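You operate a simulated robot arm through the tools that you are given. There is no shell and no other tool. Be economical: measure what you need, move in short steps, check, and stop when the job is done.

Carry out the task below with a simulated two-armed robot. There is one attempt and no reset: what you move stays moved.

Task
Wipe up the spill on the top of the steel bench with the cloth and put it back.

The check looks at the end state, three seconds after you hand in, the way a careful person would. Anything else that was tipped, shoved, dropped, spilled or broken makes it a failure. Flat cloth is picked up by pressing the open fingertips on it (5 to 10 N) and closing them slowly along it; thin cloth reads only 2 to 8 mm in the jaws.

Robot
Two 7-joint arms with two-finger parallel grippers on one trunk, on a base that drives. Base frame: it is fixed to the floor where the robot stands at the start and does not move with it; the origin is under the middle of the robot, x ahead of it, y to its left, z up. Lengths are in m, angles in degrees, forces in N, time in s.
The left shoulder is at the start at [0.07, 0.134, 1.201], the right one opposite. Payload 1.57 kg a hand.
The tool frame of a hand sits at the grasp point between the pads (the TCP): z along the fingers, y along the line on which they close. The tips reach 0.03 m beyond it. Largest opening 0.08 m; finger width 0.017, thickness 0.012; the body of the gripper, 0.04 by 0.082 m, starts 0.08 m behind the TCP.
Orientation is that of the tool frame in the base frame, as a unit quaternion [w, x, y, z]. With the fingers straight down and closing along the base's y, the tool's x points along the base's -x, its y along +y and its z along -z.

Tools
- The arms move only by the tool drive_tool. It takes "left_deltas", "right_deltas" or both (then of equal length, played together; a hand with none holds still); each is one flat list of numbers, 7 for each row, row after row: the shift along the tool's x, y, z in mm, then the turn, a rotation vector about the tool's x, y, z in degrees, then the opening, from 0 (shut) to 1 (fully open). In form: [tx, ty, tz, wx, wy, wz, jaw, tx, ty, tz, wx, wy, wz, jaw, ...]. A call has 1 to 8 rows; each row is the pose to reach, as a shift and turn from the pose commanded when the call began, along the tool's axes at that moment. A row lasts 0.2 s, in which the tool goes at most 0.05 m and 8.6 degrees; a call with a longer step from one row to the next is refused whole, and so is a gripper value outside its range. A pose out of reach is approached as far as the arm can. The call stops where the force on the tool passes 40 N (or 10 N more than at its start, if that is more) or the arm is blocked; 0.2 s more then pass. Each finger travels about 0.153 m/s and halts on what it meets, pressing with about 37 N; the grip force reading is that of the motor and also rises with nothing between the fingers. The clock runs only during rows and for 0.2 s after the last one: add rows that repeat a pose to give the fingers time. The reply holds the time, the measured pose of the TCP, the force on the tool along the base axes, the opening and the grip force, in the units named above and with some noise, with the torque about the TCP (base axes, N m) and any sound that the robot's microphone picked up.
- Cameras (640 x 400 px; columns grow to the right, rows downward): "scene" is now at [0.1234, 0.0231, 1.4075]; the picture's right is [0.31, -0.95, 0.00], its down [-0.74, -0.24, -0.63] and it looks along [0.60, 0.20, -0.78] (base axes); focal length 293 px, centre (320, 200). "left" rides on the left gripper at [0.072, 0.007, -0.122] in its tool frame; the picture's right is [-0.09, 1.00, 0.00], its down [-0.84, -0.08, -0.54] and it looks along [-0.54, -0.05, 0.84] (tool axes); focal length 238 px, centre (320, 200). "right" rides on the right gripper at [0.072, -0.007, -0.122] in its tool frame; the picture's right is [0.09, 1.00, 0.00], its down [-0.84, 0.08, -0.54] and it looks along [-0.54, 0.05, 0.84] (tool axes); focal length 238 px, centre (320, 200). There is no depth. A picture from a camera that has moved, and an enlarged one, comes with that camera's place and axes in the base frame and with its lens.
- grab_frame(camera): a new picture of that camera. The clock stands still meanwhile.
- slide_trunk(by): slides the trunk up (or, below 0, down) by that many m; the arms and the scene camera ride with it, the base frame stays. It gives what a move gives, with no picture.
- base_move(legs): drives the robot by 1 to 6 legs, each [ahead, left, turn to the left] in m, m and degrees, along the robot's own axes; the way and the turn of a leg run together, so that a leg with both is an arc; at most 1.5 m and 180 degrees a leg. The arms and the cameras ride along, it lands a little off, and it stops where it bumps. It gives what a move gives.
- turn_head(pan, tilt): turns the head with the scene camera to pan (to the left, within 86 degrees either way) and tilt (down, from -29 to 69), counted from straight ahead of the robot. It gives what a move gives.
- zoom(camera, box): a new picture of the part [left, top, right, bottom] of that camera's present view, enlarged. The clock stands still meanwhile.
- hand_in(): hands the job in; it is judged then, once.

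Go step by step. Nothing tells you exact positions but the pictures and the camera data: compare them with the known pose of the tool, close in by small moves and look again before you grip or let go. The budget is 120 turns and 100 pictures, counting those below and the enlarged ones. Unless the task says otherwise, let go and move clear before handing in, and close with one line.

The tools are called after ">>>" as name(argument=value, ...) on one line, values as JSON. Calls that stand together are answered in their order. drive_tool: Moves the arms, as the interface text tells. Its arguments: {"type":"object","properties":{"left_deltas":{"type":"array"},"right_deltas":{"type":"array"}},"required":[]} The other tools are called the same way: slide_trunk (by) slides the trunk up or down; base_move (legs) drives the base; turn_head (pan, tilt) turns the head that bears the scene camera; grab_frame (camera) takes a picture; zoom (camera, box) takes an enlarged picture of a part of a camera's view; hand_in () hands the job in.

At the start:

```text
time: 0.0
left_tool_pos: [0.4139, 0.3478, 1.1193]
left_orientation: [0.001, 0.0, 1.0, 0.0]
left_ft_force: [-0.9, -0.6, -1.1]
left_ft_torque: [0.01, -0.01, -0.03]
left_gripper_width: 0.0798
left_gripper_force: 0.0
right_tool_pos: [0.4477, -0.0472, 1.0928]
right_orientation: [0.0, 0.001, 1.0, -0.001]
right_ft_force: [1.0, 0.0, 0.1]
right_ft_torque: [0.01, 0.03, 0.03]
right_gripper_width: 0.08
right_gripper_force: 0.0
trunk travel left (down, up): [-0.775, 0.165]
robot x, y, heading: [0.0041, 0.0002, 0.3]
head pan, tilt: [18.1, 51.0]
```

scene: 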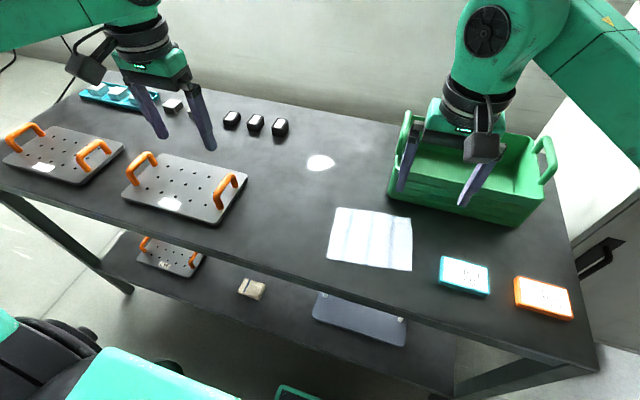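
right: 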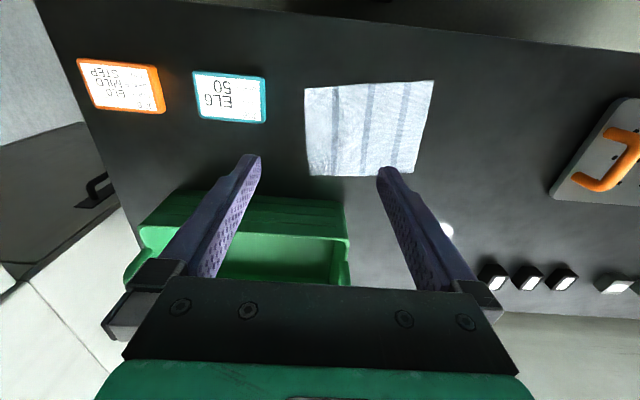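
left: 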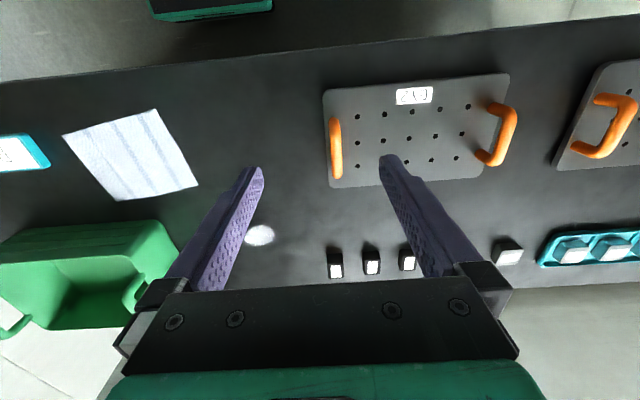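

The bench top works out at z≈0.87, with the spill near (0.66, 0.20) and the cloth centred near (0.475, 0.025). The spill is slightly out of reach, so I'll check how much room the base has in front of the bench.

>>> turn_head(pan=0, tilt=69)

>>> grab_frame(camera="scene")

```text
time: 0.8
left_tool_pos: [0.4146, 0.3486, 1.1191]
left_orientation: [-0.001, -0.001, 1.0, 0.0]
left_ft_force: [-0.4, -0.9, 0.3]
left_ft_torque: [0.03, 0.01, 0.01]
left_gripper_width: 0.0801
left_gripper_force: 0.1
right_tool_pos: [0.4478, -0.0474, 1.0928]
right_orientation: [0.0, 0.0, 1.0, 0.0]
right_ft_force: [0.1, -0.7, -0.2]
right_ft_torque: [-0.02, 0.02, 0.03]
right_gripper_width: 0.08
right_gripper_force: 0.0
trunk travel left (down, up): [-0.775, 0.165]
robot x, y, heading: [-0.0029, -0.0021, -0.4]
head pan, tilt: [0.0, 68.8]
```

```text
96 pictures are left
camera scene: at [0.107, -0.0004, 1.3868], right [0.0, -1.0, 0.0], down [-0.93, 0.0, -0.36], along [0.36, 0.0, -0.93], focal length 293 px, centre (320, 200)
```

scene: 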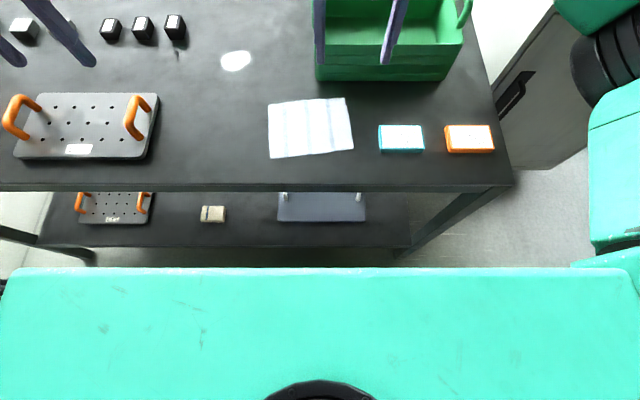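

The base front is at x≤0.25 and the bench front edge at about 0.33. I'll drive ahead 6 cm and look again.

>>> base_move(legs=[[0.06, 0, 0]])

>>> grab_frame(camera="scene")

```text
time: 1.8
left_tool_pos: [0.4695, 0.3494, 1.1204]
left_orientation: [0.003, -0.002, 1.0, 0.0]
left_ft_force: [-0.7, 0.1, 1.5]
left_ft_torque: [-0.02, 0.0, -0.01]
left_gripper_width: 0.0801
left_gripper_force: 0.1
right_tool_pos: [0.5019, -0.0471, 1.0942]
right_orientation: [0.002, 0.0, 1.0, 0.0]
right_ft_force: [-0.1, -0.4, -0.4]
right_ft_torque: [0.0, -0.04, 0.01]
right_gripper_width: 0.0802
right_gripper_force: 0.1
trunk travel left (down, up): [-0.775, 0.165]
robot x, y, heading: [0.06, 0.002, 0.1]
head pan, tilt: [0.0, 68.8]
```

```text
95 pictures are left
camera scene: at [0.1607, -0.0006, 1.3874], right [0.0, -1.0, 0.0], down [-0.93, 0.0, -0.37], along [0.37, 0.0, -0.93], focal length 293 px, centre (320, 200)
```

scene: 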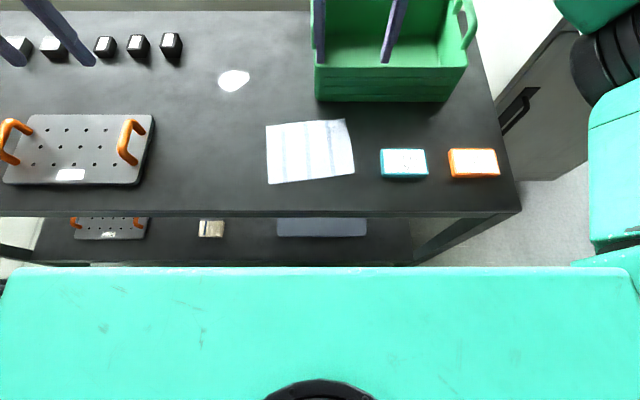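

Next I'll clear the right arm up and to the right, and bring the left hand above the cloth centre.

>>> drive_tool(left_deltas=[0, -41, 10, 0, 0, 0, 1, 0, -82, 20, 0, 0, 0, 1, 0, -123, 40, 0, 0, 0, 1, 0, -164, 60, 0, 0, 0, 1, 0, -205, 80, 0, 0, 0, 1, 0, -246, 100, 0, 0, 0, 1, -2, -287, 120, 0, 0, 0, 1, -4, -327, 140, 0, 0, 0, 1], right_deltas=[0, 0, -45, 0, 0, 0, 1, 10, -40, -60, 0, 0, 0, 1, 30, -80, -60, 0, 0, 0, 1, 50, -120, -60, 0, 0, 0, 1, 70, -160, -60, 0, 0, 0, 1, 90, -200, -60, 0, 0, 0, 1, 110, -230, -60, 0, 0, 0, 1, 120, -240, -60, 0, 0, 0, 1])

>>> grab_frame(camera="left")

>>> grab_frame(camera="scene")

```text
time: 3.6
left_tool_pos: [0.4633, 0.0571, 0.9927]
left_orientation: [0.002, -0.001, 1.0, -0.001]
left_ft_force: [0.0, 0.1, 0.7]
left_ft_torque: [0.01, -0.01, 0.0]
left_gripper_width: 0.08
left_gripper_force: 0.1
left hand out of reach, approached as far as the arm can: row 8
right_tool_pos: [0.3859, -0.2878, 1.1536]
right_orientation: [0.001, -0.001, 1.0, 0.001]
right_ft_force: [-0.2, 0.2, 0.0]
right_ft_torque: [0.02, -0.01, 0.0]
right_gripper_width: 0.08
right_gripper_force: 0.1
trunk travel left (down, up): [-0.775, 0.165]
robot x, y, heading: [0.0627, -0.0018, -0.1]
head pan, tilt: [0.0, 68.8]
```

```text
94 pictures are left
camera left: at [0.392, 0.0641, 1.1125], right [0.09, 1.0, 0.0], down [0.83, -0.08, 0.55], along [0.54, -0.05, -0.84], focal length 238 px, centre (320, 200)
```

left: 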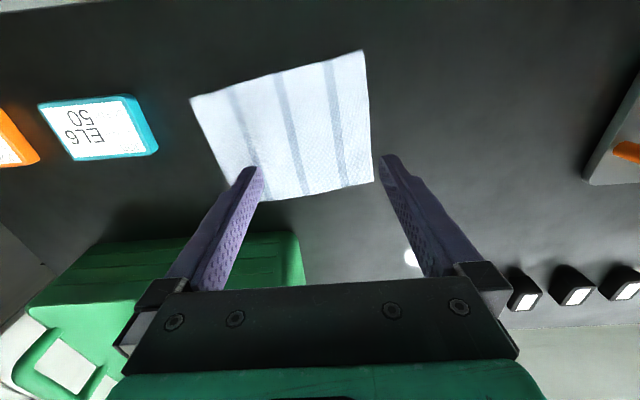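

```text
93 pictures are left
camera scene: at [0.1654, -0.0007, 1.387], right [0.0, -1.0, 0.0], down [-0.93, 0.0, -0.36], along [0.36, 0.0, -0.93], focal length 293 px, centre (320, 200)
```

scene: 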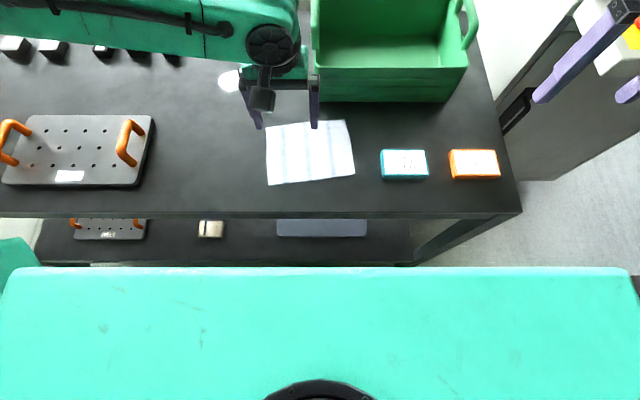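

The left hand only reaches to about y=0.057 here, which is still over the left half of the cloth. I'll lower it there with a medium opening and check.

>>> drive_tool(left_deltas=[0, 8, 20, 0, 0, 0, 0.7, 0, 8, 45, 0, 0, 0, 0.7, 0, 8, 70, 0, 0, 0, 0.7])

>>> grab_frame(camera="left")

```text
time: 4.4
left_tool_pos: [0.4592, 0.0786, 0.9296]
left_orientation: [0.001, 0.0, 1.0, -0.001]
left_ft_force: [-0.1, 0.2, -0.2]
left_ft_torque: [0.02, -0.03, -0.01]
left_gripper_width: 0.0559
left_gripper_force: 0.1
left hand out of reach, approached as far as the arm can: row 2, 3
right_tool_pos: [0.3879, -0.2872, 1.1537]
right_orientation: [0.001, 0.0, 1.0, 0.001]
right_ft_force: [0.2, 0.4, 0.5]
right_ft_torque: [-0.01, -0.02, -0.01]
right_gripper_width: 0.0797
right_gripper_force: 0.2
trunk travel left (down, up): [-0.775, 0.165]
robot x, y, heading: [0.0608, 0.0006, 0.2]
head pan, tilt: [0.0, 68.8]
```

```text
92 pictures are left
camera left: at [0.3867, 0.0874, 1.0503], right [0.09, 1.0, 0.0], down [0.84, -0.08, 0.54], along [0.54, -0.05, -0.84], focal length 238 px, centre (320, 200)
```

left: 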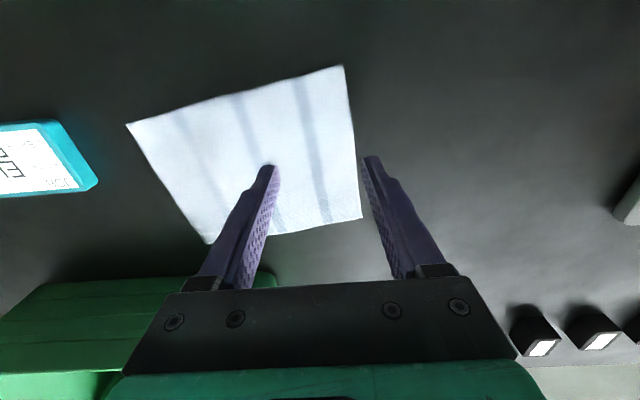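

Reach shrinks across the midline, so I'll raise the hand, strafe the base 0.10 m to the right and approach again.

>>> drive_tool(left_deltas=[0, 0, -40, 0, 0, 0, 0.7, 0, 0, -70, 0, 0, 0, 0.7])

>>> base_move(legs=[[0, -0.11, 0]])

>>> grab_frame(camera="scene")

```text
time: 5.0
left_tool_pos: [0.4563, 0.0794, 0.9996]
left_orientation: [0.001, 0.0, 1.0, 0.001]
left_ft_force: [-0.4, -0.4, -0.7]
left_ft_torque: [-0.01, -0.02, -0.01]
left_gripper_width: 0.0561
left_gripper_force: 0.1
right_tool_pos: [0.3867, -0.2861, 1.1537]
right_orientation: [0.0, 0.001, 1.0, 0.0]
right_ft_force: [0.2, -0.6, 1.1]
right_ft_torque: [0.01, -0.03, 0.03]
right_gripper_width: 0.08
right_gripper_force: 0.1
trunk travel left (down, up): [-0.775, 0.165]
robot x, y, heading: [0.0617, -0.0011, 0.1]
head pan, tilt: [0.0, 68.8]
```

```text
time: 6.2
left_tool_pos: [0.4575, -0.0291, 0.9996]
left_orientation: [0.0, -0.001, 1.0, -0.001]
left_ft_force: [-0.3, 0.9, -0.9]
left_ft_torque: [0.0, -0.04, 0.02]
left_gripper_width: 0.0559
left_gripper_force: 0.1
right_tool_pos: [0.388, -0.3946, 1.1537]
right_orientation: [0.0, 0.0, 1.0, -0.002]
right_ft_force: [-0.8, 0.5, -0.1]
right_ft_torque: [-0.02, 0.0, -0.01]
right_gripper_width: 0.0801
right_gripper_force: 0.1
trunk travel left (down, up): [-0.775, 0.165]
robot x, y, heading: [0.0582, -0.1117, -0.2]
head pan, tilt: [0.0, 68.8]
```

```text
91 pictures are left
camera scene: at [0.1672, -0.1081, 1.3868], right [0.0, -1.0, 0.0], down [-0.93, 0.0, -0.36], along [0.36, 0.0, -0.93], focal length 293 px, centre (320, 200)
```

scene: 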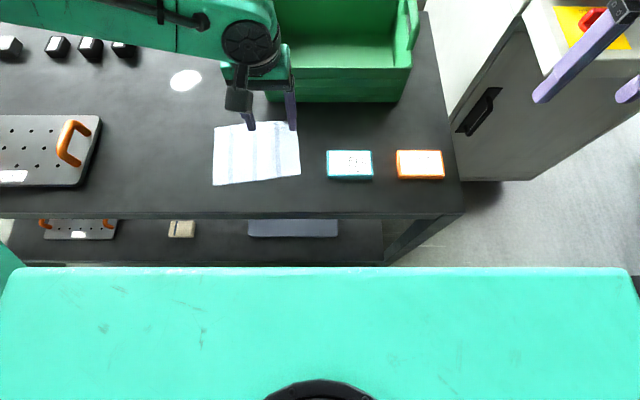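

Now the cloth is comfortably within the left arm's range. I'll go over its centre (0.474, 0.028) and come down close.

>>> drive_tool(left_deltas=[-8, 28, 10, 0, 0, 0, 0.8, -16, 57, 30, 0, 0, 0, 0.8, -16, 57, 60, 0, 0, 0, 0.8, -16, 57, 80, 0, 0, 0, 0.8, -16, 57, 80, 0, 0, 0, 0.8])

>>> grab_frame(camera="left")

```text
time: 7.4
left_tool_pos: [0.4758, 0.0263, 0.9209]
left_orientation: [-0.001, 0.001, 1.0, -0.001]
left_ft_force: [0.5, 0.3, 0.7]
left_ft_torque: [-0.02, 0.01, -0.02]
left_gripper_width: 0.0638
left_gripper_force: 0.0
right_tool_pos: [0.3878, -0.3959, 1.1547]
right_orientation: [0.0, 0.0, 1.0, 0.0]
right_ft_force: [-0.2, -0.3, 0.3]
right_ft_torque: [0.02, -0.02, -0.01]
right_gripper_width: 0.0799
right_gripper_force: 0.0
trunk travel left (down, up): [-0.775, 0.165]
robot x, y, heading: [0.0588, -0.1117, 0.2]
head pan, tilt: [0.0, 68.8]
```

```text
90 pictures are left
camera left: at [0.4031, 0.0344, 1.0411], right [0.09, 1.0, 0.0], down [0.84, -0.08, 0.54], along [0.54, -0.05, -0.84], focal length 238 px, centre (320, 200)
```

left: 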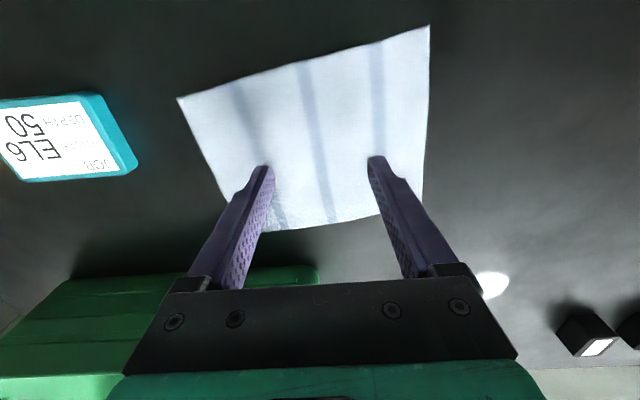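

The fingers straddle the middle of the cloth. I'll descend in small steps until contact.

>>> drive_tool(left_deltas=[0, 0, 6, 0, 0, 0, 0.8, 0, 0, 12, 0, 0, 0, 0.8, 0, 0, 16, 0, 0, 0, 0.8, 0, 0, 16, 0, 0, 0, 0.8])

```text
time: 8.4
left_tool_pos: [0.4745, 0.0257, 0.9042]
left_orientation: [0.0, 0.0, 1.0, 0.0]
left_ft_force: [0.1, 0.2, -0.1]
left_ft_torque: [-0.01, -0.01, 0.01]
left_gripper_width: 0.0642
left_gripper_force: 0.0
right_tool_pos: [0.3862, -0.3964, 1.1546]
right_orientation: [0.0, 0.0, 1.0, 0.0]
right_ft_force: [0.2, -0.3, 0.2]
right_ft_torque: [0.03, 0.0, -0.04]
right_gripper_width: 0.0798
right_gripper_force: 0.1
trunk travel left (down, up): [-0.775, 0.165]
robot x, y, heading: [0.062, -0.1116, 0.5]
head pan, tilt: [0.0, 68.8]
```

>>> drive_tool(left_deltas=[0, 0, 2, 0, 0, 0, 0.8, 0, 0, 4, 0, 0, 0, 0.8, 0, 0, 4, 0, 0, 0, 0.8])

```text
time: 9.2
left_tool_pos: [0.4747, 0.027, 0.9004]
left_orientation: [0.001, 0.0, 1.0, 0.0]
left_ft_force: [-1.0, 0.4, 0.1]
left_ft_torque: [-0.01, 0.0, 0.0]
left_gripper_width: 0.0644
left_gripper_force: 0.1
right_tool_pos: [0.3877, -0.3952, 1.1541]
right_orientation: [0.0, -0.001, 1.0, -0.001]
right_ft_force: [0.8, -0.8, -0.6]
right_ft_torque: [0.02, -0.01, 0.03]
right_gripper_width: 0.0799
right_gripper_force: 0.0
trunk travel left (down, up): [-0.775, 0.165]
robot x, y, heading: [0.0648, -0.1094, -0.1]
head pan, tilt: [0.0, 68.8]
```

No contact yet at z=0.900, so I'll continue down in 2 mm steps.

>>> drive_tool(left_deltas=[0, 0, 2, 0, 0, 0, 0.8, 0, 0, 3, 0, 0, 0, 0.8, 0, 0, 3, 0, 0, 0, 0.8])

```text
time: 10.0
left_tool_pos: [0.4734, 0.0278, 0.897]
left_orientation: [0.0, 0.0, 1.0, 0.001]
left_ft_force: [-0.7, -0.7, -0.7]
left_ft_torque: [0.0, -0.01, -0.01]
left_gripper_width: 0.064
left_gripper_force: 0.1
right_tool_pos: [0.3875, -0.3968, 1.1539]
right_orientation: [0.0, 0.0, 1.0, -0.001]
right_ft_force: [0.2, 0.6, 0.1]
right_ft_torque: [0.04, 0.01, -0.02]
right_gripper_width: 0.0801
right_gripper_force: 0.1
trunk travel left (down, up): [-0.775, 0.165]
robot x, y, heading: [0.0583, -0.1075, -0.1]
head pan, tilt: [0.0, 68.8]
```

>>> drive_tool(left_deltas=[0, 0, 2, 0, 0, 0, 0.8, 0, 0, 4, 0, 0, 0, 0.8, 0, 0, 4, 0, 0, 0, 0.8])

>>> grab_frame(camera="left")

```text
time: 10.8
left_tool_pos: [0.4744, 0.0272, 0.8924]
left_orientation: [0.0, 0.0, 1.0, 0.0]
left_ft_force: [0.1, 0.5, 0.1]
left_ft_torque: [0.0, -0.01, -0.01]
left_gripper_width: 0.0637
left_gripper_force: 0.0
right_tool_pos: [0.3874, -0.3966, 1.1534]
right_orientation: [0.0, 0.0, 1.0, 0.0]
right_ft_force: [-0.3, 0.1, 1.0]
right_ft_torque: [0.0, 0.0, 0.0]
right_gripper_width: 0.0801
right_gripper_force: 0.0
trunk travel left (down, up): [-0.775, 0.165]
robot x, y, heading: [0.0615, -0.1093, -0.2]
head pan, tilt: [0.0, 68.8]
```

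```text
89 pictures are left
camera left: at [0.4011, 0.0344, 1.0135], right [0.09, 1.0, 0.0], down [0.84, -0.08, 0.54], along [0.54, -0.05, -0.84], focal length 238 px, centre (320, 200)
```

left: 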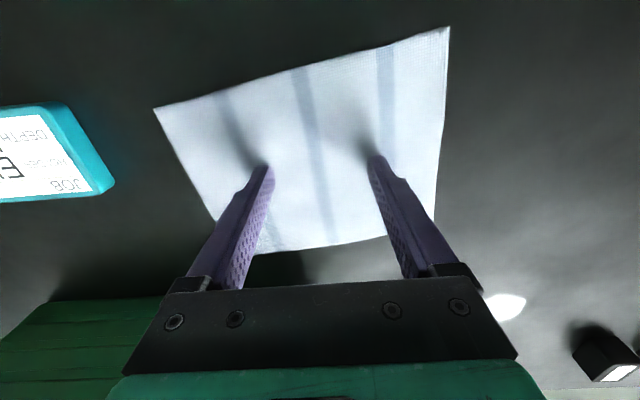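

The contact shadows show the tips are still several mm up, so I'll continue down.

>>> drive_tool(left_deltas=[0, 0, 2, 0, 0, 0, 0.8, 0, 0, 4, 0, 0, 0, 0.8, 0, 0, 5, 0, 0, 0, 0.8, 0, 0, 6, 0, 0, 0, 0.8, 0, 0, 6, 0, 0, 0, 0.8])

```text
time: 11.8
left_tool_pos: [0.4757, 0.026, 0.8915]
left_orientation: [0.007, -0.001, 1.0, -0.001]
left_ft_force: [-4.0, 2.3, 24.5]
left_ft_torque: [0.04, 0.26, -0.02]
left_gripper_width: 0.064
left_gripper_force: 0.1
right_tool_pos: [0.3848, -0.397, 1.1545]
right_orientation: [0.002, 0.0, 1.0, 0.0]
right_ft_force: [0.2, -0.1, 0.5]
right_ft_torque: [-0.02, 0.0, 0.01]
right_gripper_width: 0.08
right_gripper_force: 0.0
trunk travel left (down, up): [-0.775, 0.165]
robot x, y, heading: [0.0603, -0.1111, 0.2]
head pan, tilt: [0.0, 68.8]
stopped in row 5 (left hand): the force on the tool passed its limit (the readings are from after the stop); the commanded pose is now the measured one
```

Contact is at TCP z≈0.892, so the bench top is at about 0.862. I'll hold and read the force.

>>> drive_tool(left_deltas=[0, 0, 0, 0, 0, 0, 0.8, 0, 0, 0, 0, 0, 0, 0.8])

```text
time: 12.4
left_tool_pos: [0.4755, 0.0257, 0.8896]
left_orientation: [0.007, 0.0, 1.0, 0.0]
left_ft_force: [1.4, 2.9, 30.7]
left_ft_torque: [0.09, 0.11, 0.01]
left_gripper_width: 0.064
left_gripper_force: 0.1
right_tool_pos: [0.3845, -0.397, 1.1538]
right_orientation: [0.001, 0.001, 1.0, 0.0]
right_ft_force: [0.2, -0.2, 0.3]
right_ft_torque: [-0.05, -0.02, -0.02]
right_gripper_width: 0.0797
right_gripper_force: 0.1
trunk travel left (down, up): [-0.775, 0.165]
robot x, y, heading: [0.0612, -0.1096, -0.2]
head pan, tilt: [0.0, 68.8]
```

>>> drive_tool(left_deltas=[0, 0, -2, 0, 0, 0, 0.8, 0, 0, -2.5, 0, 0, 0, 0.8])

```text
time: 13.0
left_tool_pos: [0.4757, 0.0254, 0.8915]
left_orientation: [0.004, -0.001, 1.0, 0.0]
left_ft_force: [2.3, 0.2, 15.9]
left_ft_torque: [-0.15, 0.02, 0.04]
left_gripper_width: 0.0637
left_gripper_force: 0.1
right_tool_pos: [0.3853, -0.3965, 1.1539]
right_orientation: [0.001, 0.0, 1.0, 0.0]
right_ft_force: [0.4, -0.2, -0.1]
right_ft_torque: [0.02, -0.07, -0.02]
right_gripper_width: 0.0799
right_gripper_force: 0.0
trunk travel left (down, up): [-0.775, 0.165]
robot x, y, heading: [0.0612, -0.1082, -0.0]
head pan, tilt: [0.0, 68.8]
```

Force is 16 N. I'll ease up by 1.3 mm to reach about 8 N, then close slowly.

>>> drive_tool(left_deltas=[0, 0, -1.3, 0, 0, 0, 0.8, 0, 0, -1.3, 0, 0, 0, 0.72, 0, 0, -1.3, 0, 0, 0, 0.64, 0, 0, -1.3, 0, 0, 0, 0.56])

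>>> grab_frame(camera="left")

```text
time: 14.0
left_tool_pos: [0.4748, 0.0251, 0.8932]
left_orientation: [0.004, 0.0, 1.0, 0.0]
left_ft_force: [-0.4, -0.2, 0.3]
left_ft_torque: [0.03, -0.01, 0.0]
left_gripper_width: 0.0447
left_gripper_force: 0.0
right_tool_pos: [0.3862, -0.3965, 1.1524]
right_orientation: [0.0, 0.0, 1.0, 0.0]
right_ft_force: [-0.1, 0.0, 0.4]
right_ft_torque: [-0.04, 0.03, 0.0]
right_gripper_width: 0.0802
right_gripper_force: 0.1
trunk travel left (down, up): [-0.775, 0.165]
robot x, y, heading: [0.0635, -0.1067, 0.0]
head pan, tilt: [0.0, 68.8]
```

```text
88 pictures are left
camera left: at [0.4027, 0.0335, 1.0124], right [0.09, 1.0, 0.0], down [0.83, -0.08, 0.55], along [0.55, -0.05, -0.84], focal length 238 px, centre (320, 200)
```

left: 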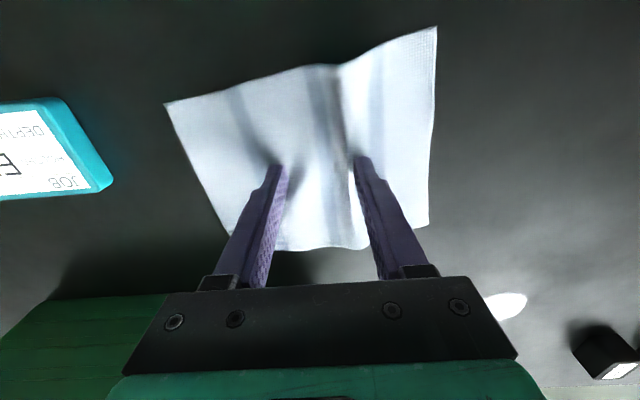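

The cloth is ridging up between the fingers, but the press force is gone. I'll press about 1.2 mm back down and keep closing.

>>> drive_tool(left_deltas=[0, 0, 1.4, 0, 0, 0, 0.56, 0, 0, 1.4, 0, 0, 0, 0.48, 0, 0, 1.4, 0, 0, 0, 0.4])

```text
time: 14.8
left_tool_pos: [0.4765, 0.0253, 0.8912]
left_orientation: [0.004, 0.0, 1.0, 0.0]
left_ft_force: [0.3, 1.0, -0.8]
left_ft_torque: [0.0, 0.04, 0.0]
left_gripper_width: 0.0323
left_gripper_force: 0.0
right_tool_pos: [0.3877, -0.3957, 1.1536]
right_orientation: [0.0, -0.001, 1.0, 0.0]
right_ft_force: [0.6, -0.3, 0.0]
right_ft_torque: [-0.02, 0.03, -0.03]
right_gripper_width: 0.0801
right_gripper_force: 0.0
trunk travel left (down, up): [-0.775, 0.165]
robot x, y, heading: [0.0614, -0.1098, 0.0]
head pan, tilt: [0.0, 68.8]
```

>>> drive_tool(left_deltas=[0, 0, 1.5, 0, 0, 0, 0.4, 0, 0, 1.5, 0, 0, 0, 0.4])

>>> grab_frame(camera="left")

```text
time: 15.4
left_tool_pos: [0.4753, 0.0256, 0.8923]
left_orientation: [0.006, 0.0, 1.0, 0.0]
left_ft_force: [1.9, 2.9, 15.0]
left_ft_torque: [0.08, 0.09, -0.02]
left_gripper_width: 0.0321
left_gripper_force: 0.0
right_tool_pos: [0.386, -0.3961, 1.1545]
right_orientation: [0.001, 0.0, 1.0, 0.0]
right_ft_force: [0.9, 0.2, -0.6]
right_ft_torque: [0.03, -0.01, 0.02]
right_gripper_width: 0.08
right_gripper_force: 0.0
trunk travel left (down, up): [-0.775, 0.165]
robot x, y, heading: [0.0586, -0.1109, 0.0]
head pan, tilt: [0.0, 68.8]
```

```text
87 pictures are left
camera left: at [0.4024, 0.0333, 1.0111], right [0.09, 1.0, 0.0], down [0.83, -0.08, 0.55], along [0.55, -0.05, -0.83], focal length 238 px, centre (320, 200)
```

left: 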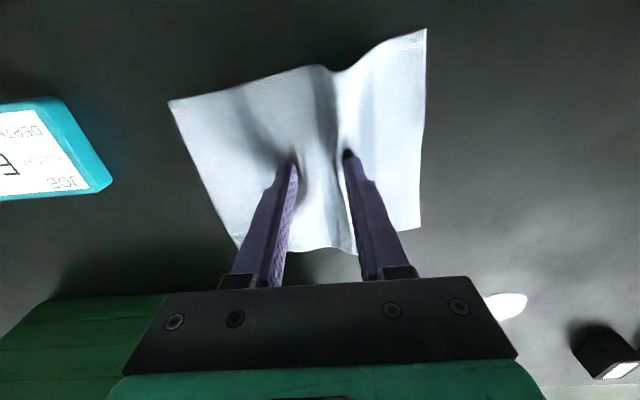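

Force is 15 N and the fold is forming well. I'll ease slightly and close the rest of the way.

>>> drive_tool(left_deltas=[0, 0, -0.7, 0, 0, 0, 0.4, 0, 0, -0.7, 0, 0, 0, 0.32, 0, 0, -0.7, 0, 0, 0, 0.25, 0, 0, -0.7, 0, 0, 0, 0.18, 0, 0, -0.7, 0, 0, 0, 0.1, 0, 0, -0.7, 0, 0, 0, 0, 0, 0, -0.7, 0, 0, 0, 0])

>>> grab_frame(camera="left")

```text
time: 17.0
left_tool_pos: [0.4749, 0.0263, 0.8913]
left_orientation: [0.004, 0.0, 1.0, 0.001]
left_ft_force: [-0.7, 0.6, 12.0]
left_ft_torque: [-0.02, 0.09, 0.0]
left_gripper_width: 0.0022
left_gripper_force: 24.1
right_tool_pos: [0.3868, -0.3969, 1.1542]
right_orientation: [0.001, 0.0, 1.0, 0.0]
right_ft_force: [-0.9, 0.2, 0.3]
right_ft_torque: [0.0, 0.0, 0.02]
right_gripper_width: 0.0801
right_gripper_force: 0.0
trunk travel left (down, up): [-0.775, 0.165]
robot x, y, heading: [0.0596, -0.1076, -0.1]
head pan, tilt: [0.0, 68.8]
```

```text
86 pictures are left
camera left: at [0.4021, 0.0332, 1.0113], right [0.09, 1.0, 0.0], down [0.83, -0.08, 0.55], along [0.55, -0.05, -0.84], focal length 238 px, centre (320, 200)
```

left: 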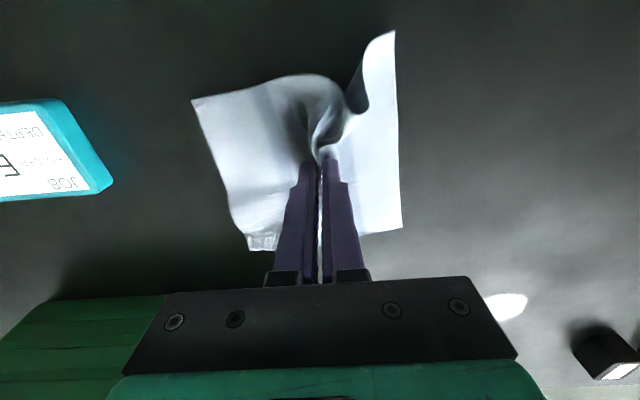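

The cloth is gripped at 2.2 mm. I'll lift slightly so it drags lightly, and strafe back left.

>>> drive_tool(left_deltas=[0, 0, -5, 0, 0, 0, 0, 0, 0, -15, 0, 0, 0, 0, 0, 0, -15, 0, 0, 0, 0])

>>> base_move(legs=[[0, 0.125, 0]])

>>> grab_frame(camera="scene")

>>> grab_frame(camera="left")

```text
time: 17.8
left_tool_pos: [0.4759, 0.0252, 0.9039]
left_orientation: [0.004, 0.0, 1.0, 0.001]
left_ft_force: [0.5, -0.1, -0.3]
left_ft_torque: [-0.02, -0.01, 0.0]
left_gripper_width: 0.0022
left_gripper_force: 23.5
right_tool_pos: [0.3883, -0.3961, 1.1525]
right_orientation: [0.001, 0.0, 1.0, 0.0]
right_ft_force: [0.5, -0.1, -0.2]
right_ft_torque: [0.03, -0.01, 0.03]
right_gripper_width: 0.0799
right_gripper_force: 0.1
trunk travel left (down, up): [-0.775, 0.165]
robot x, y, heading: [0.0612, -0.1109, -0.2]
head pan, tilt: [0.0, 68.8]
```

```text
time: 19.1
left_tool_pos: [0.4768, 0.1496, 0.9056]
left_orientation: [0.004, 0.001, 1.0, 0.001]
left_ft_force: [-0.4, 0.6, 0.0]
left_ft_torque: [0.03, 0.01, 0.01]
left_gripper_width: 0.0021
left_gripper_force: 23.9
right_tool_pos: [0.3876, -0.2739, 1.1527]
right_orientation: [0.0, 0.001, 1.0, 0.001]
right_ft_force: [0.6, 0.2, -0.1]
right_ft_torque: [0.02, 0.01, 0.0]
right_gripper_width: 0.0799
right_gripper_force: 0.1
trunk travel left (down, up): [-0.775, 0.165]
robot x, y, heading: [0.059, 0.0157, -0.0]
head pan, tilt: [0.0, 68.8]
```

```text
85 pictures are left
camera scene: at [0.1675, 0.0126, 1.3868], right [0.0, -1.0, 0.0], down [-0.93, 0.0, -0.36], along [0.36, 0.0, -0.93], focal length 293 px, centre (320, 200)
```

scene: 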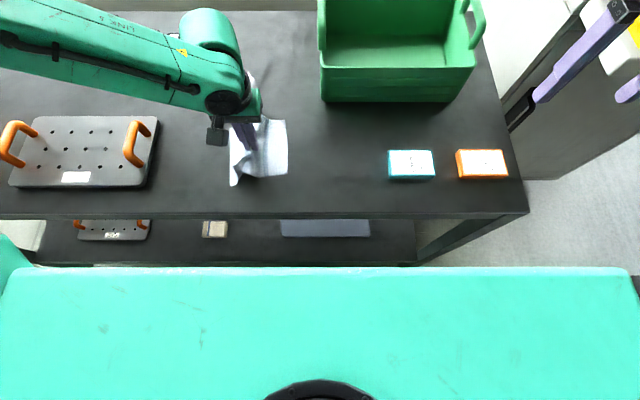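

```text
84 pictures are left
camera left: at [0.4034, 0.1564, 1.0255], right [0.09, 1.0, 0.0], down [0.83, -0.08, 0.55], along [0.55, -0.05, -0.84], focal length 238 px, centre (320, 200)
```

left: 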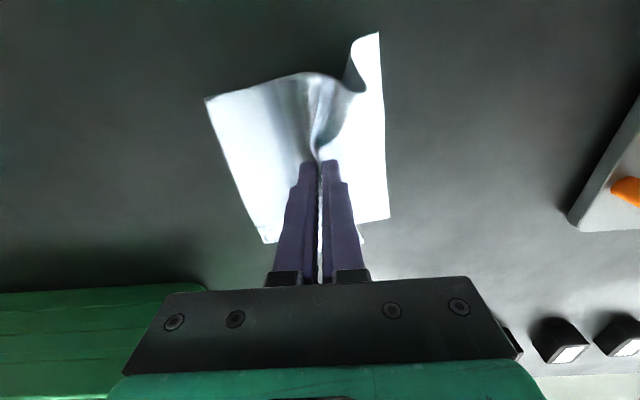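

The cloth follows nicely. I'll drag it over the spill at (0.66, 0.20), hardly off the surface.

>>> drive_tool(left_deltas=[-35, 10, 5, 0, 0, 0, 0, -70, 20, 8, 0, 0, 0, 0, -105, 30, 10, 0, 0, 0, 0, -140, 40, 10, 0, 0, 0, 0, -175, 49, 10, 0, 0, 0, 0, -184, 49, 10, 0, 0, 0, 0, -184, 49, 10, 0, 0, 0, 0])

>>> grab_frame(camera="scene")

>>> grab_frame(camera="left")

```text
time: 20.6
left_tool_pos: [0.5876, 0.2264, 0.9332]
left_orientation: [0.004, 0.001, 1.0, 0.0]
left_ft_force: [-0.1, -0.5, -0.2]
left_ft_torque: [0.01, 0.0, 0.02]
left_gripper_width: 0.0021
left_gripper_force: 24.0
left hand out of reach, approached as far as the arm can: row 2, 3, 4, 5, 6, 7
right_tool_pos: [0.3875, -0.2722, 1.1536]
right_orientation: [0.0, 0.001, 1.0, 0.0]
right_ft_force: [0.6, -0.9, 0.5]
right_ft_torque: [-0.01, 0.01, 0.01]
right_gripper_width: 0.08
right_gripper_force: 0.0
trunk travel left (down, up): [-0.775, 0.165]
robot x, y, heading: [0.0612, 0.0132, 0.3]
head pan, tilt: [0.0, 68.8]
```

```text
83 pictures are left
camera scene: at [0.1677, 0.0146, 1.3868], right [0.0, -1.0, 0.0], down [-0.93, 0.0, -0.36], along [0.36, 0.0, -0.93], focal length 293 px, centre (320, 200)
```

scene: 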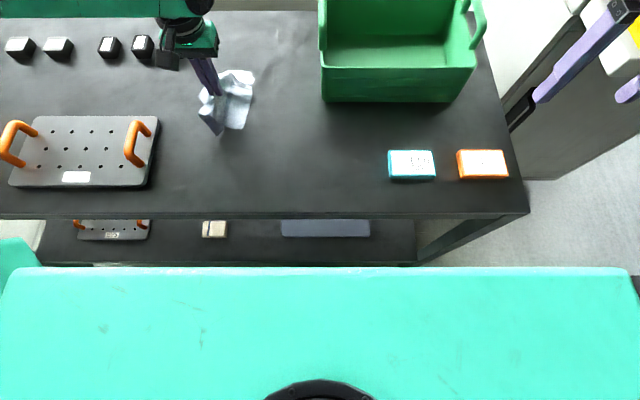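

```text
82 pictures are left
camera left: at [0.5149, 0.2345, 1.0531], right [0.09, 1.0, 0.0], down [0.83, -0.08, 0.55], along [0.55, -0.05, -0.84], focal length 238 px, centre (320, 200)
```

left: 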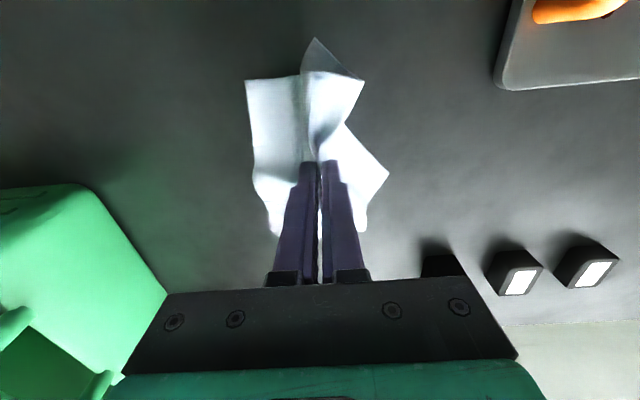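

The trunk is too high for reaching that far down, because the hand was clipped at x≈0.588, z≈0.933. I'll lower the trunk in steps, raising the hand each time so it stays just above the bench.

>>> slide_trunk(by=-0.025)

>>> drive_tool(left_deltas=[0, -10, -30, 0, 0, 0, 0, 0, -10, -30, 0, 0, 0, 0])

>>> slide_trunk(by=-0.03)

>>> drive_tool(left_deltas=[0, -10, -30, 0, 0, 0, 0, 0, -10, -30, 0, 0, 0, 0])

>>> slide_trunk(by=-0.03)

```text
time: 21.4
left_tool_pos: [0.5876, 0.2277, 0.9086]
left_orientation: [0.004, 0.001, 1.0, -0.001]
left_ft_force: [0.4, -0.1, -1.2]
left_ft_torque: [0.0, -0.01, 0.0]
left_gripper_width: 0.0025
left_gripper_force: 24.0
right_tool_pos: [0.3876, -0.2719, 1.1286]
right_orientation: [-0.001, 0.001, 1.0, 0.0]
right_ft_force: [0.7, -0.2, 0.2]
right_ft_torque: [0.02, 0.0, 0.0]
right_gripper_width: 0.0798
right_gripper_force: 0.1
trunk travel left (down, up): [-0.75, 0.19]
robot x, y, heading: [0.0618, 0.0166, -0.1]
head pan, tilt: [0.0, 68.8]
```

```text
time: 22.0
left_tool_pos: [0.5884, 0.2181, 0.9375]
left_orientation: [0.005, 0.001, 1.0, 0.0]
left_ft_force: [0.3, 0.2, 0.1]
left_ft_torque: [-0.04, 0.01, -0.02]
left_gripper_width: 0.0023
left_gripper_force: 23.9
right_tool_pos: [0.3864, -0.2718, 1.1284]
right_orientation: [0.0, 0.001, 1.0, 0.0]
right_ft_force: [0.4, 0.2, -0.2]
right_ft_torque: [0.02, 0.02, -0.04]
right_gripper_width: 0.0799
right_gripper_force: 0.1
trunk travel left (down, up): [-0.75, 0.19]
robot x, y, heading: [0.0606, 0.0157, 0.2]
head pan, tilt: [0.0, 68.8]
```

```text
time: 22.7
left_tool_pos: [0.5882, 0.216, 0.9061]
left_orientation: [0.005, 0.001, 1.0, 0.0]
left_ft_force: [0.0, -0.6, 0.0]
left_ft_torque: [0.0, 0.01, 0.01]
left_gripper_width: 0.0019
left_gripper_force: 23.2
right_tool_pos: [0.3872, -0.2721, 1.0999]
right_orientation: [0.0, 0.001, 1.0, 0.001]
right_ft_force: [-0.1, -0.2, -0.3]
right_ft_torque: [0.01, -0.01, -0.02]
right_gripper_width: 0.0798
right_gripper_force: 0.2
trunk travel left (down, up): [-0.72, 0.22]
robot x, y, heading: [0.059, 0.0112, -0.0]
head pan, tilt: [0.0, 68.8]
```

```text
time: 23.3
left_tool_pos: [0.5886, 0.2058, 0.9381]
left_orientation: [0.005, 0.002, 1.0, 0.0]
left_ft_force: [-0.7, 0.9, 0.7]
left_ft_torque: [-0.04, -0.01, 0.0]
left_gripper_width: 0.002
left_gripper_force: 24.1
right_tool_pos: [0.3882, -0.2715, 1.0993]
right_orientation: [0.0, 0.001, 1.0, 0.001]
right_ft_force: [-0.7, 0.0, -0.8]
right_ft_torque: [0.01, -0.04, -0.02]
right_gripper_width: 0.08
right_gripper_force: 0.0
trunk travel left (down, up): [-0.72, 0.22]
robot x, y, heading: [0.0604, 0.0141, -0.2]
head pan, tilt: [0.0, 68.8]
```

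```text
time: 24.1
left_tool_pos: [0.5875, 0.2064, 0.9073]
left_orientation: [0.004, 0.001, 1.0, 0.0]
left_ft_force: [0.0, 0.0, -0.2]
left_ft_torque: [0.02, -0.04, 0.02]
left_gripper_width: 0.0021
left_gripper_force: 23.7
right_tool_pos: [0.3866, -0.2732, 1.0681]
right_orientation: [0.0, 0.001, 1.0, 0.0]
right_ft_force: [0.0, -0.1, 0.1]
right_ft_torque: [-0.01, 0.01, 0.03]
right_gripper_width: 0.08
right_gripper_force: 0.0
trunk travel left (down, up): [-0.69, 0.25]
robot x, y, heading: [0.0557, 0.0097, 0.1]
head pan, tilt: [0.0, 68.8]
```

Now I'll test the reach toward the spill at this trunk height.

>>> drive_tool(left_deltas=[-25, -5, 0, 0, 0, 0, 0, -50, -5, 0, 0, 0, 0, 0, -75, -7, 0, 0, 0, 0, 0, -75, -7, 0, 0, 0, 0, 0])

>>> grab_frame(camera="scene")

```text
time: 25.1
left_tool_pos: [0.6091, 0.2128, 0.9165]
left_orientation: [0.005, 0.001, 1.0, -0.001]
left_ft_force: [0.0, 0.4, 0.0]
left_ft_torque: [0.02, -0.02, -0.04]
left_gripper_width: 0.0022
left_gripper_force: 23.7
left hand out of reach, approached as far as the arm can: row 1, 2, 3, 4
right_tool_pos: [0.3876, -0.2728, 1.0692]
right_orientation: [0.0, 0.001, 1.0, 0.0]
right_ft_force: [0.0, -0.7, -0.7]
right_ft_torque: [-0.02, -0.01, -0.01]
right_gripper_width: 0.08
right_gripper_force: 0.0
trunk travel left (down, up): [-0.69, 0.25]
robot x, y, heading: [0.0583, 0.0175, 0.1]
head pan, tilt: [0.0, 68.8]
```

```text
81 pictures are left
camera scene: at [0.1676, 0.0147, 1.3018], right [0.0, -1.0, 0.0], down [-0.93, 0.0, -0.36], along [0.36, 0.0, -0.93], focal length 293 px, centre (320, 200)
```

scene: 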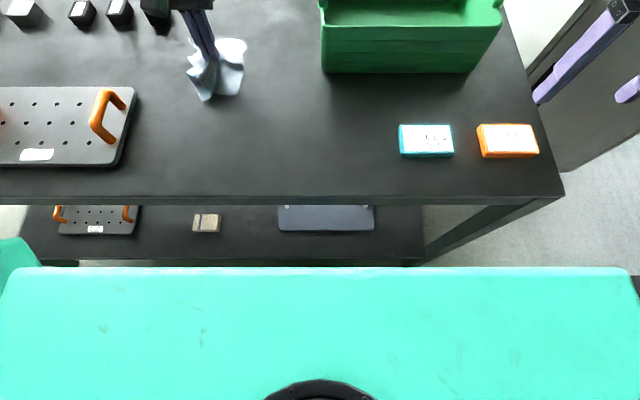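

Tilting the fingers forward about 20° will gain the rest of the reach. I'll tilt and move on in one go.

>>> drive_tool(left_deltas=[0, -4, 0, 0, -8, 0, 0, 0, -8, 0, 0, -16, 0, 0, -10, -12, 0, 0, -22, 0, 0, -30, -16, 4, 0, -22, 0, 0, -46, -16, 8, 0, -22, 0, 0, -46, -16, 8, 0, -22, 0, 0])

>>> grab_frame(camera="scene")

>>> grab_frame(camera="left")

```text
time: 26.5
left_tool_pos: [0.6558, 0.2009, 0.9097]
left_orientation: [0.194, 0.001, 0.981, 0.001]
left_ft_force: [0.0, -0.3, -0.3]
left_ft_torque: [0.02, 0.0, 0.03]
left_gripper_width: 0.0024
left_gripper_force: 23.6
right_tool_pos: [0.3873, -0.2709, 1.0689]
right_orientation: [0.0, 0.001, 1.0, 0.0]
right_ft_force: [0.6, -0.4, 0.8]
right_ft_torque: [-0.01, -0.03, -0.01]
right_gripper_width: 0.0799
right_gripper_force: 0.0
trunk travel left (down, up): [-0.69, 0.25]
robot x, y, heading: [0.0588, 0.0143, 0.2]
head pan, tilt: [0.0, 68.8]
```

```text
80 pictures are left
camera scene: at [0.1669, 0.0149, 1.3018], right [0.0, -1.0, 0.0], down [-0.93, 0.0, -0.36], along [0.36, 0.0, -0.93], focal length 293 px, centre (320, 200)
```

scene: 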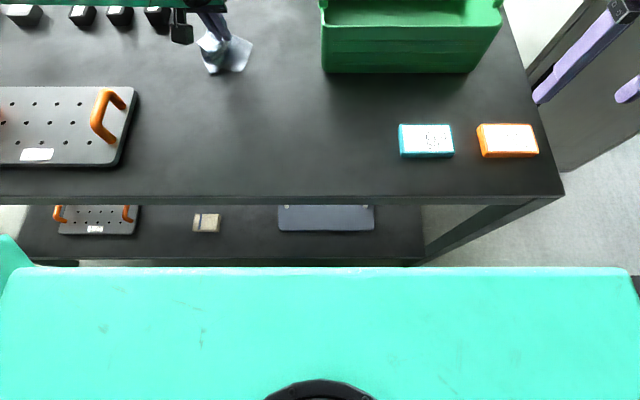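

```text
79 pictures are left
camera left: at [0.5428, 0.208, 0.9948], right [0.09, 1.0, 0.03], down [0.56, -0.08, 0.82], along [0.82, -0.05, -0.57], focal length 238 px, centre (320, 200)
```

left: 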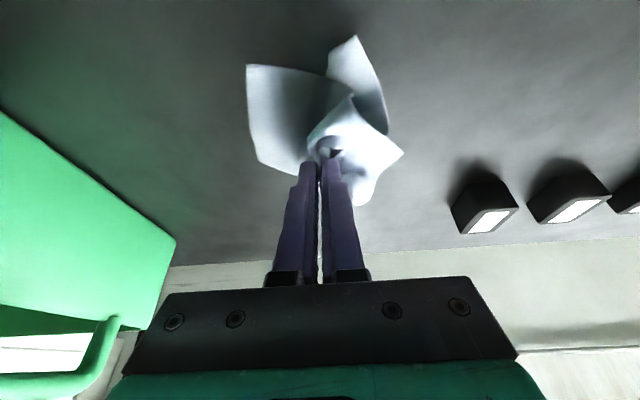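

The cloth is over the spill. I'll lower until it presses.

>>> drive_tool(left_deltas=[3, 0, 7.4, 0, 0, 0, 0, 5.2, 0, 13, 0, 0, 0, 0, 6.2, 0, 15.3, 0, 0, 0, 0, 6.6, 0, 16.2, 0, 0, 0, 0, 6.6, 0, 16.2, 0, 0, 0, 0])

```text
time: 27.7
left_tool_pos: [0.6559, 0.199, 0.8929]
left_orientation: [0.196, 0.0, 0.981, 0.0]
left_ft_force: [-0.1, 0.0, 5.5]
left_ft_torque: [-0.02, -0.02, 0.0]
left_gripper_width: 0.0019
left_gripper_force: 23.9
right_tool_pos: [0.3865, -0.2717, 1.0693]
right_orientation: [0.0, 0.001, 1.0, 0.0]
right_ft_force: [0.4, -0.3, 0.0]
right_ft_torque: [-0.01, 0.02, 0.0]
right_gripper_width: 0.0798
right_gripper_force: 0.1
trunk travel left (down, up): [-0.69, 0.25]
robot x, y, heading: [0.0596, 0.0113, 0.1]
head pan, tilt: [0.0, 68.8]
```

Light contact at 5.5 N. Now wiping strokes across the spill area.

>>> drive_tool(left_deltas=[0.2, 25, 0.5, 0, 0, 0, 0, 0.2, -20, 0.5, 0, 0, 0, 0, -13.7, -20, 6.1, 0, 0, 0, 0, -13.7, 25, 6.1, 0, 0, 0, 0, -27.6, 25, 11.7, 0, 0, 0, 0, -27.6, -20, 11.7, 0, 0, 0, 0, 0.2, -20, 0.5, 0, 0, 0, 0, 0.2, 0, 0.5, 0, 0, 0, 0])

>>> drive_tool(left_deltas=[14, -20, -5.1, 0, 0, 0, 0, 14, 25, -5.1, 0, 0, 0, 0, 32.6, 25, -12.6, 0, 0, 0, 0, 32.6, -20, -12.6, 0, 0, 0, 0, 0.2, -20, 0.5, 0, 0, 0, 0, 0.2, 20, 0.5, 0, 0, 0, 0, 0.2, 0, 0.5, 0, 0, 0, 0])

>>> grab_frame(camera="left")

```text
time: 29.5
left_tool_pos: [0.6546, 0.1976, 0.8927]
left_orientation: [0.197, 0.002, 0.98, -0.001]
left_ft_force: [1.1, -2.4, 7.8]
left_ft_torque: [-0.08, -0.03, -0.03]
left_gripper_width: 0.0022
left_gripper_force: 23.8
left hand out of reach, approached as far as the arm can: row 3, 5, 6
right_tool_pos: [0.3859, -0.2722, 1.0678]
right_orientation: [0.001, 0.001, 1.0, 0.001]
right_ft_force: [1.1, 0.1, 1.1]
right_ft_torque: [0.0, -0.02, -0.03]
right_gripper_width: 0.08
right_gripper_force: 0.0
trunk travel left (down, up): [-0.69, 0.25]
robot x, y, heading: [0.0624, 0.0181, -0.2]
head pan, tilt: [0.0, 68.8]
```

```text
time: 31.1
left_tool_pos: [0.6546, 0.2019, 0.8914]
left_orientation: [0.196, 0.0, 0.981, 0.001]
left_ft_force: [-0.4, 5.1, 13.4]
left_ft_torque: [0.24, -0.02, 0.04]
left_gripper_width: 0.0024
left_gripper_force: 23.8
right_tool_pos: [0.3854, -0.2728, 1.0691]
right_orientation: [0.001, 0.001, 1.0, 0.001]
right_ft_force: [0.5, -0.2, 0.2]
right_ft_torque: [0.01, -0.01, 0.02]
right_gripper_width: 0.0799
right_gripper_force: 0.0
trunk travel left (down, up): [-0.69, 0.25]
robot x, y, heading: [0.062, 0.0165, -0.3]
head pan, tilt: [0.0, 68.8]
```

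```text
78 pictures are left
camera left: at [0.5415, 0.2088, 0.9761], right [0.08, 1.0, 0.04], down [0.56, -0.08, 0.82], along [0.82, -0.05, -0.57], focal length 238 px, centre (320, 200)
```

left: 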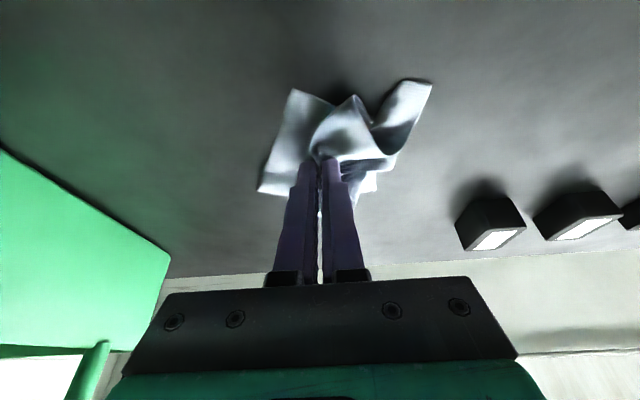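

I'll drag the cloth back toward the robot to see whether the spill is gone.

>>> drive_tool(left_deltas=[37, 0, -16, 0, 0, 0, 0, 72, 0, -35, 0, 0, 0, 0, 107, 0, -53, 0, 0, 0, 0, 107, 0, -53, 0, 0, 0, 0])

>>> grab_frame(camera="scene")

>>> grab_frame(camera="left")

```text
time: 32.1
left_tool_pos: [0.5383, 0.2003, 0.8983]
left_orientation: [0.194, 0.0, 0.981, 0.0]
left_ft_force: [-0.5, -0.2, 0.1]
left_ft_torque: [-0.01, 0.0, 0.02]
left_gripper_width: 0.0021
left_gripper_force: 23.5
right_tool_pos: [0.3881, -0.2726, 1.0686]
right_orientation: [0.0, 0.001, 1.0, 0.0]
right_ft_force: [-0.2, 0.9, 0.7]
right_ft_torque: [0.04, -0.01, 0.01]
right_gripper_width: 0.0802
right_gripper_force: 0.0
trunk travel left (down, up): [-0.69, 0.25]
robot x, y, heading: [0.0569, 0.0123, 0.0]
head pan, tilt: [0.0, 68.8]
```

```text
77 pictures are left
camera scene: at [0.168, 0.0145, 1.3017], right [0.0, -1.0, 0.0], down [-0.93, 0.0, -0.36], along [0.36, 0.0, -0.93], focal length 293 px, centre (320, 200)
```

scene: 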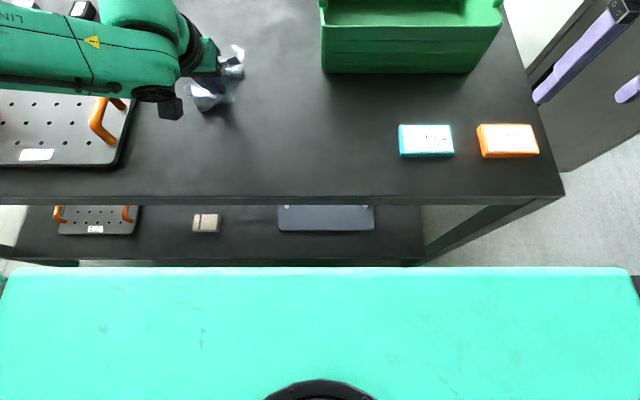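

```text
76 pictures are left
camera left: at [0.4246, 0.2074, 0.9836], right [0.09, 1.0, 0.03], down [0.57, -0.08, 0.82], along [0.82, -0.05, -0.57], focal length 238 px, centre (320, 200)
```

left: 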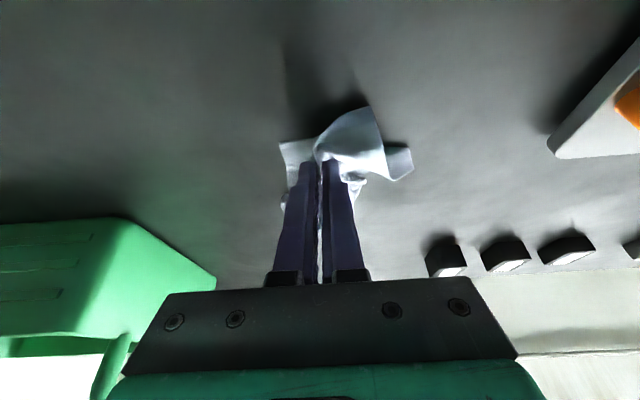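

Zooming in on the spill spot and cloth.

>>> zoom(camera="scene", box=[140, 0, 340, 125])

```text
3.20 times, centred on (240, 62) of scene
camera zoom: at [0.168, 0.0145, 1.3017], right [0.0, -1.0, 0.0], down [-0.93, 0.0, -0.36], along [0.36, 0.0, -0.93], focal length 937 px, centre (576, 640)
```

zoom: 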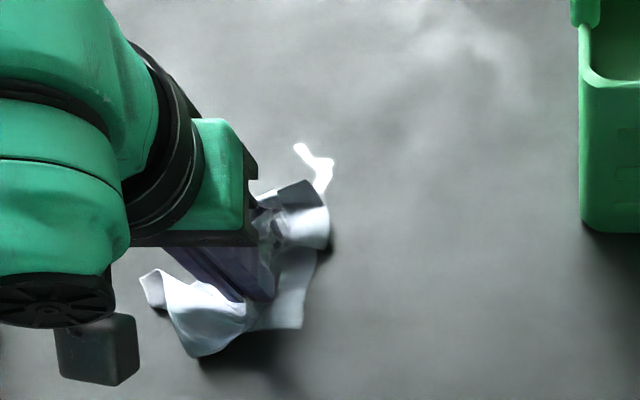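

A white sliver of spill remains near (0.66, 0.18). I'll slide the hand aside to see how much is left.

>>> drive_tool(left_deltas=[10, -35, -4, 0, 0, 0, 0, 20, -75, -10, 0, 0, 0, 0, 20, -100, -10, 0, 0, 0, 0, 20, -100, -10, 0, 0, 0, 0])

>>> turn_head(pan=10, tilt=52)

>>> zoom(camera="scene", box=[160, 40, 480, 240])

```text
time: 33.1
left_tool_pos: [0.5137, 0.0992, 0.8998]
left_orientation: [0.195, 0.001, 0.981, 0.0]
left_ft_force: [0.3, 0.5, 0.3]
left_ft_torque: [-0.01, 0.0, 0.01]
left_gripper_width: 0.0023
left_gripper_force: 24.1
right_tool_pos: [0.3872, -0.2713, 1.0692]
right_orientation: [0.0, 0.001, 1.0, 0.0]
right_ft_force: [-0.1, -0.5, -0.3]
right_ft_torque: [0.0, 0.0, 0.01]
right_gripper_width: 0.0798
right_gripper_force: 0.1
trunk travel left (down, up): [-0.69, 0.25]
robot x, y, heading: [0.0576, 0.016, -0.4]
head pan, tilt: [0.0, 68.8]
```

```text
time: 33.9
left_tool_pos: [0.5153, 0.099, 0.8986]
left_orientation: [0.195, 0.001, 0.981, 0.0]
left_ft_force: [-0.3, 0.0, 0.4]
left_ft_torque: [0.04, -0.01, 0.0]
left_gripper_width: 0.0026
left_gripper_force: 23.4
right_tool_pos: [0.387, -0.2711, 1.0693]
right_orientation: [0.0, 0.0, 1.0, 0.0]
right_ft_force: [0.5, -0.9, -0.8]
right_ft_torque: [0.01, 0.0, -0.02]
right_gripper_width: 0.0801
right_gripper_force: 0.2
trunk travel left (down, up): [-0.69, 0.25]
robot x, y, heading: [0.0625, 0.016, -0.2]
head pan, tilt: [10.0, 52.0]
```

```text
2.00 times, centred on (320, 140) of scene
camera zoom: at [0.1855, 0.0276, 1.321], right [0.17, -0.99, 0.0], down [-0.78, -0.13, -0.61], along [0.61, 0.11, -0.79], focal length 586 px, centre (320, 320)
```

zoom: 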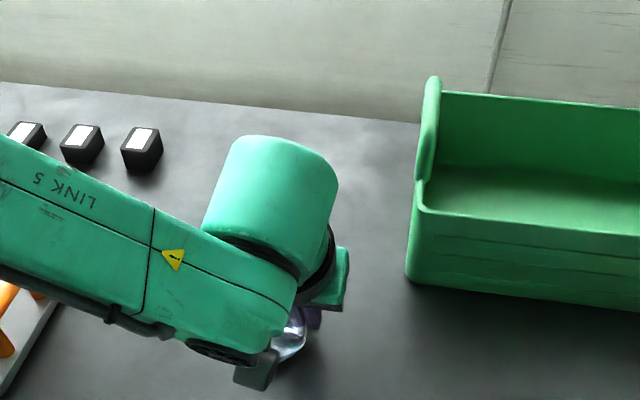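

>>> grab_frame(camera="left")

```text
73 pictures are left
camera left: at [0.4013, 0.1076, 0.9834], right [0.09, 1.0, 0.03], down [0.57, -0.08, 0.82], along [0.82, -0.05, -0.57], focal length 238 px, centre (320, 200)
```

left: 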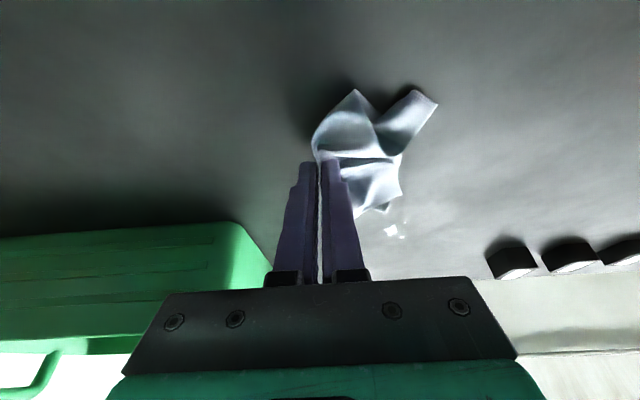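

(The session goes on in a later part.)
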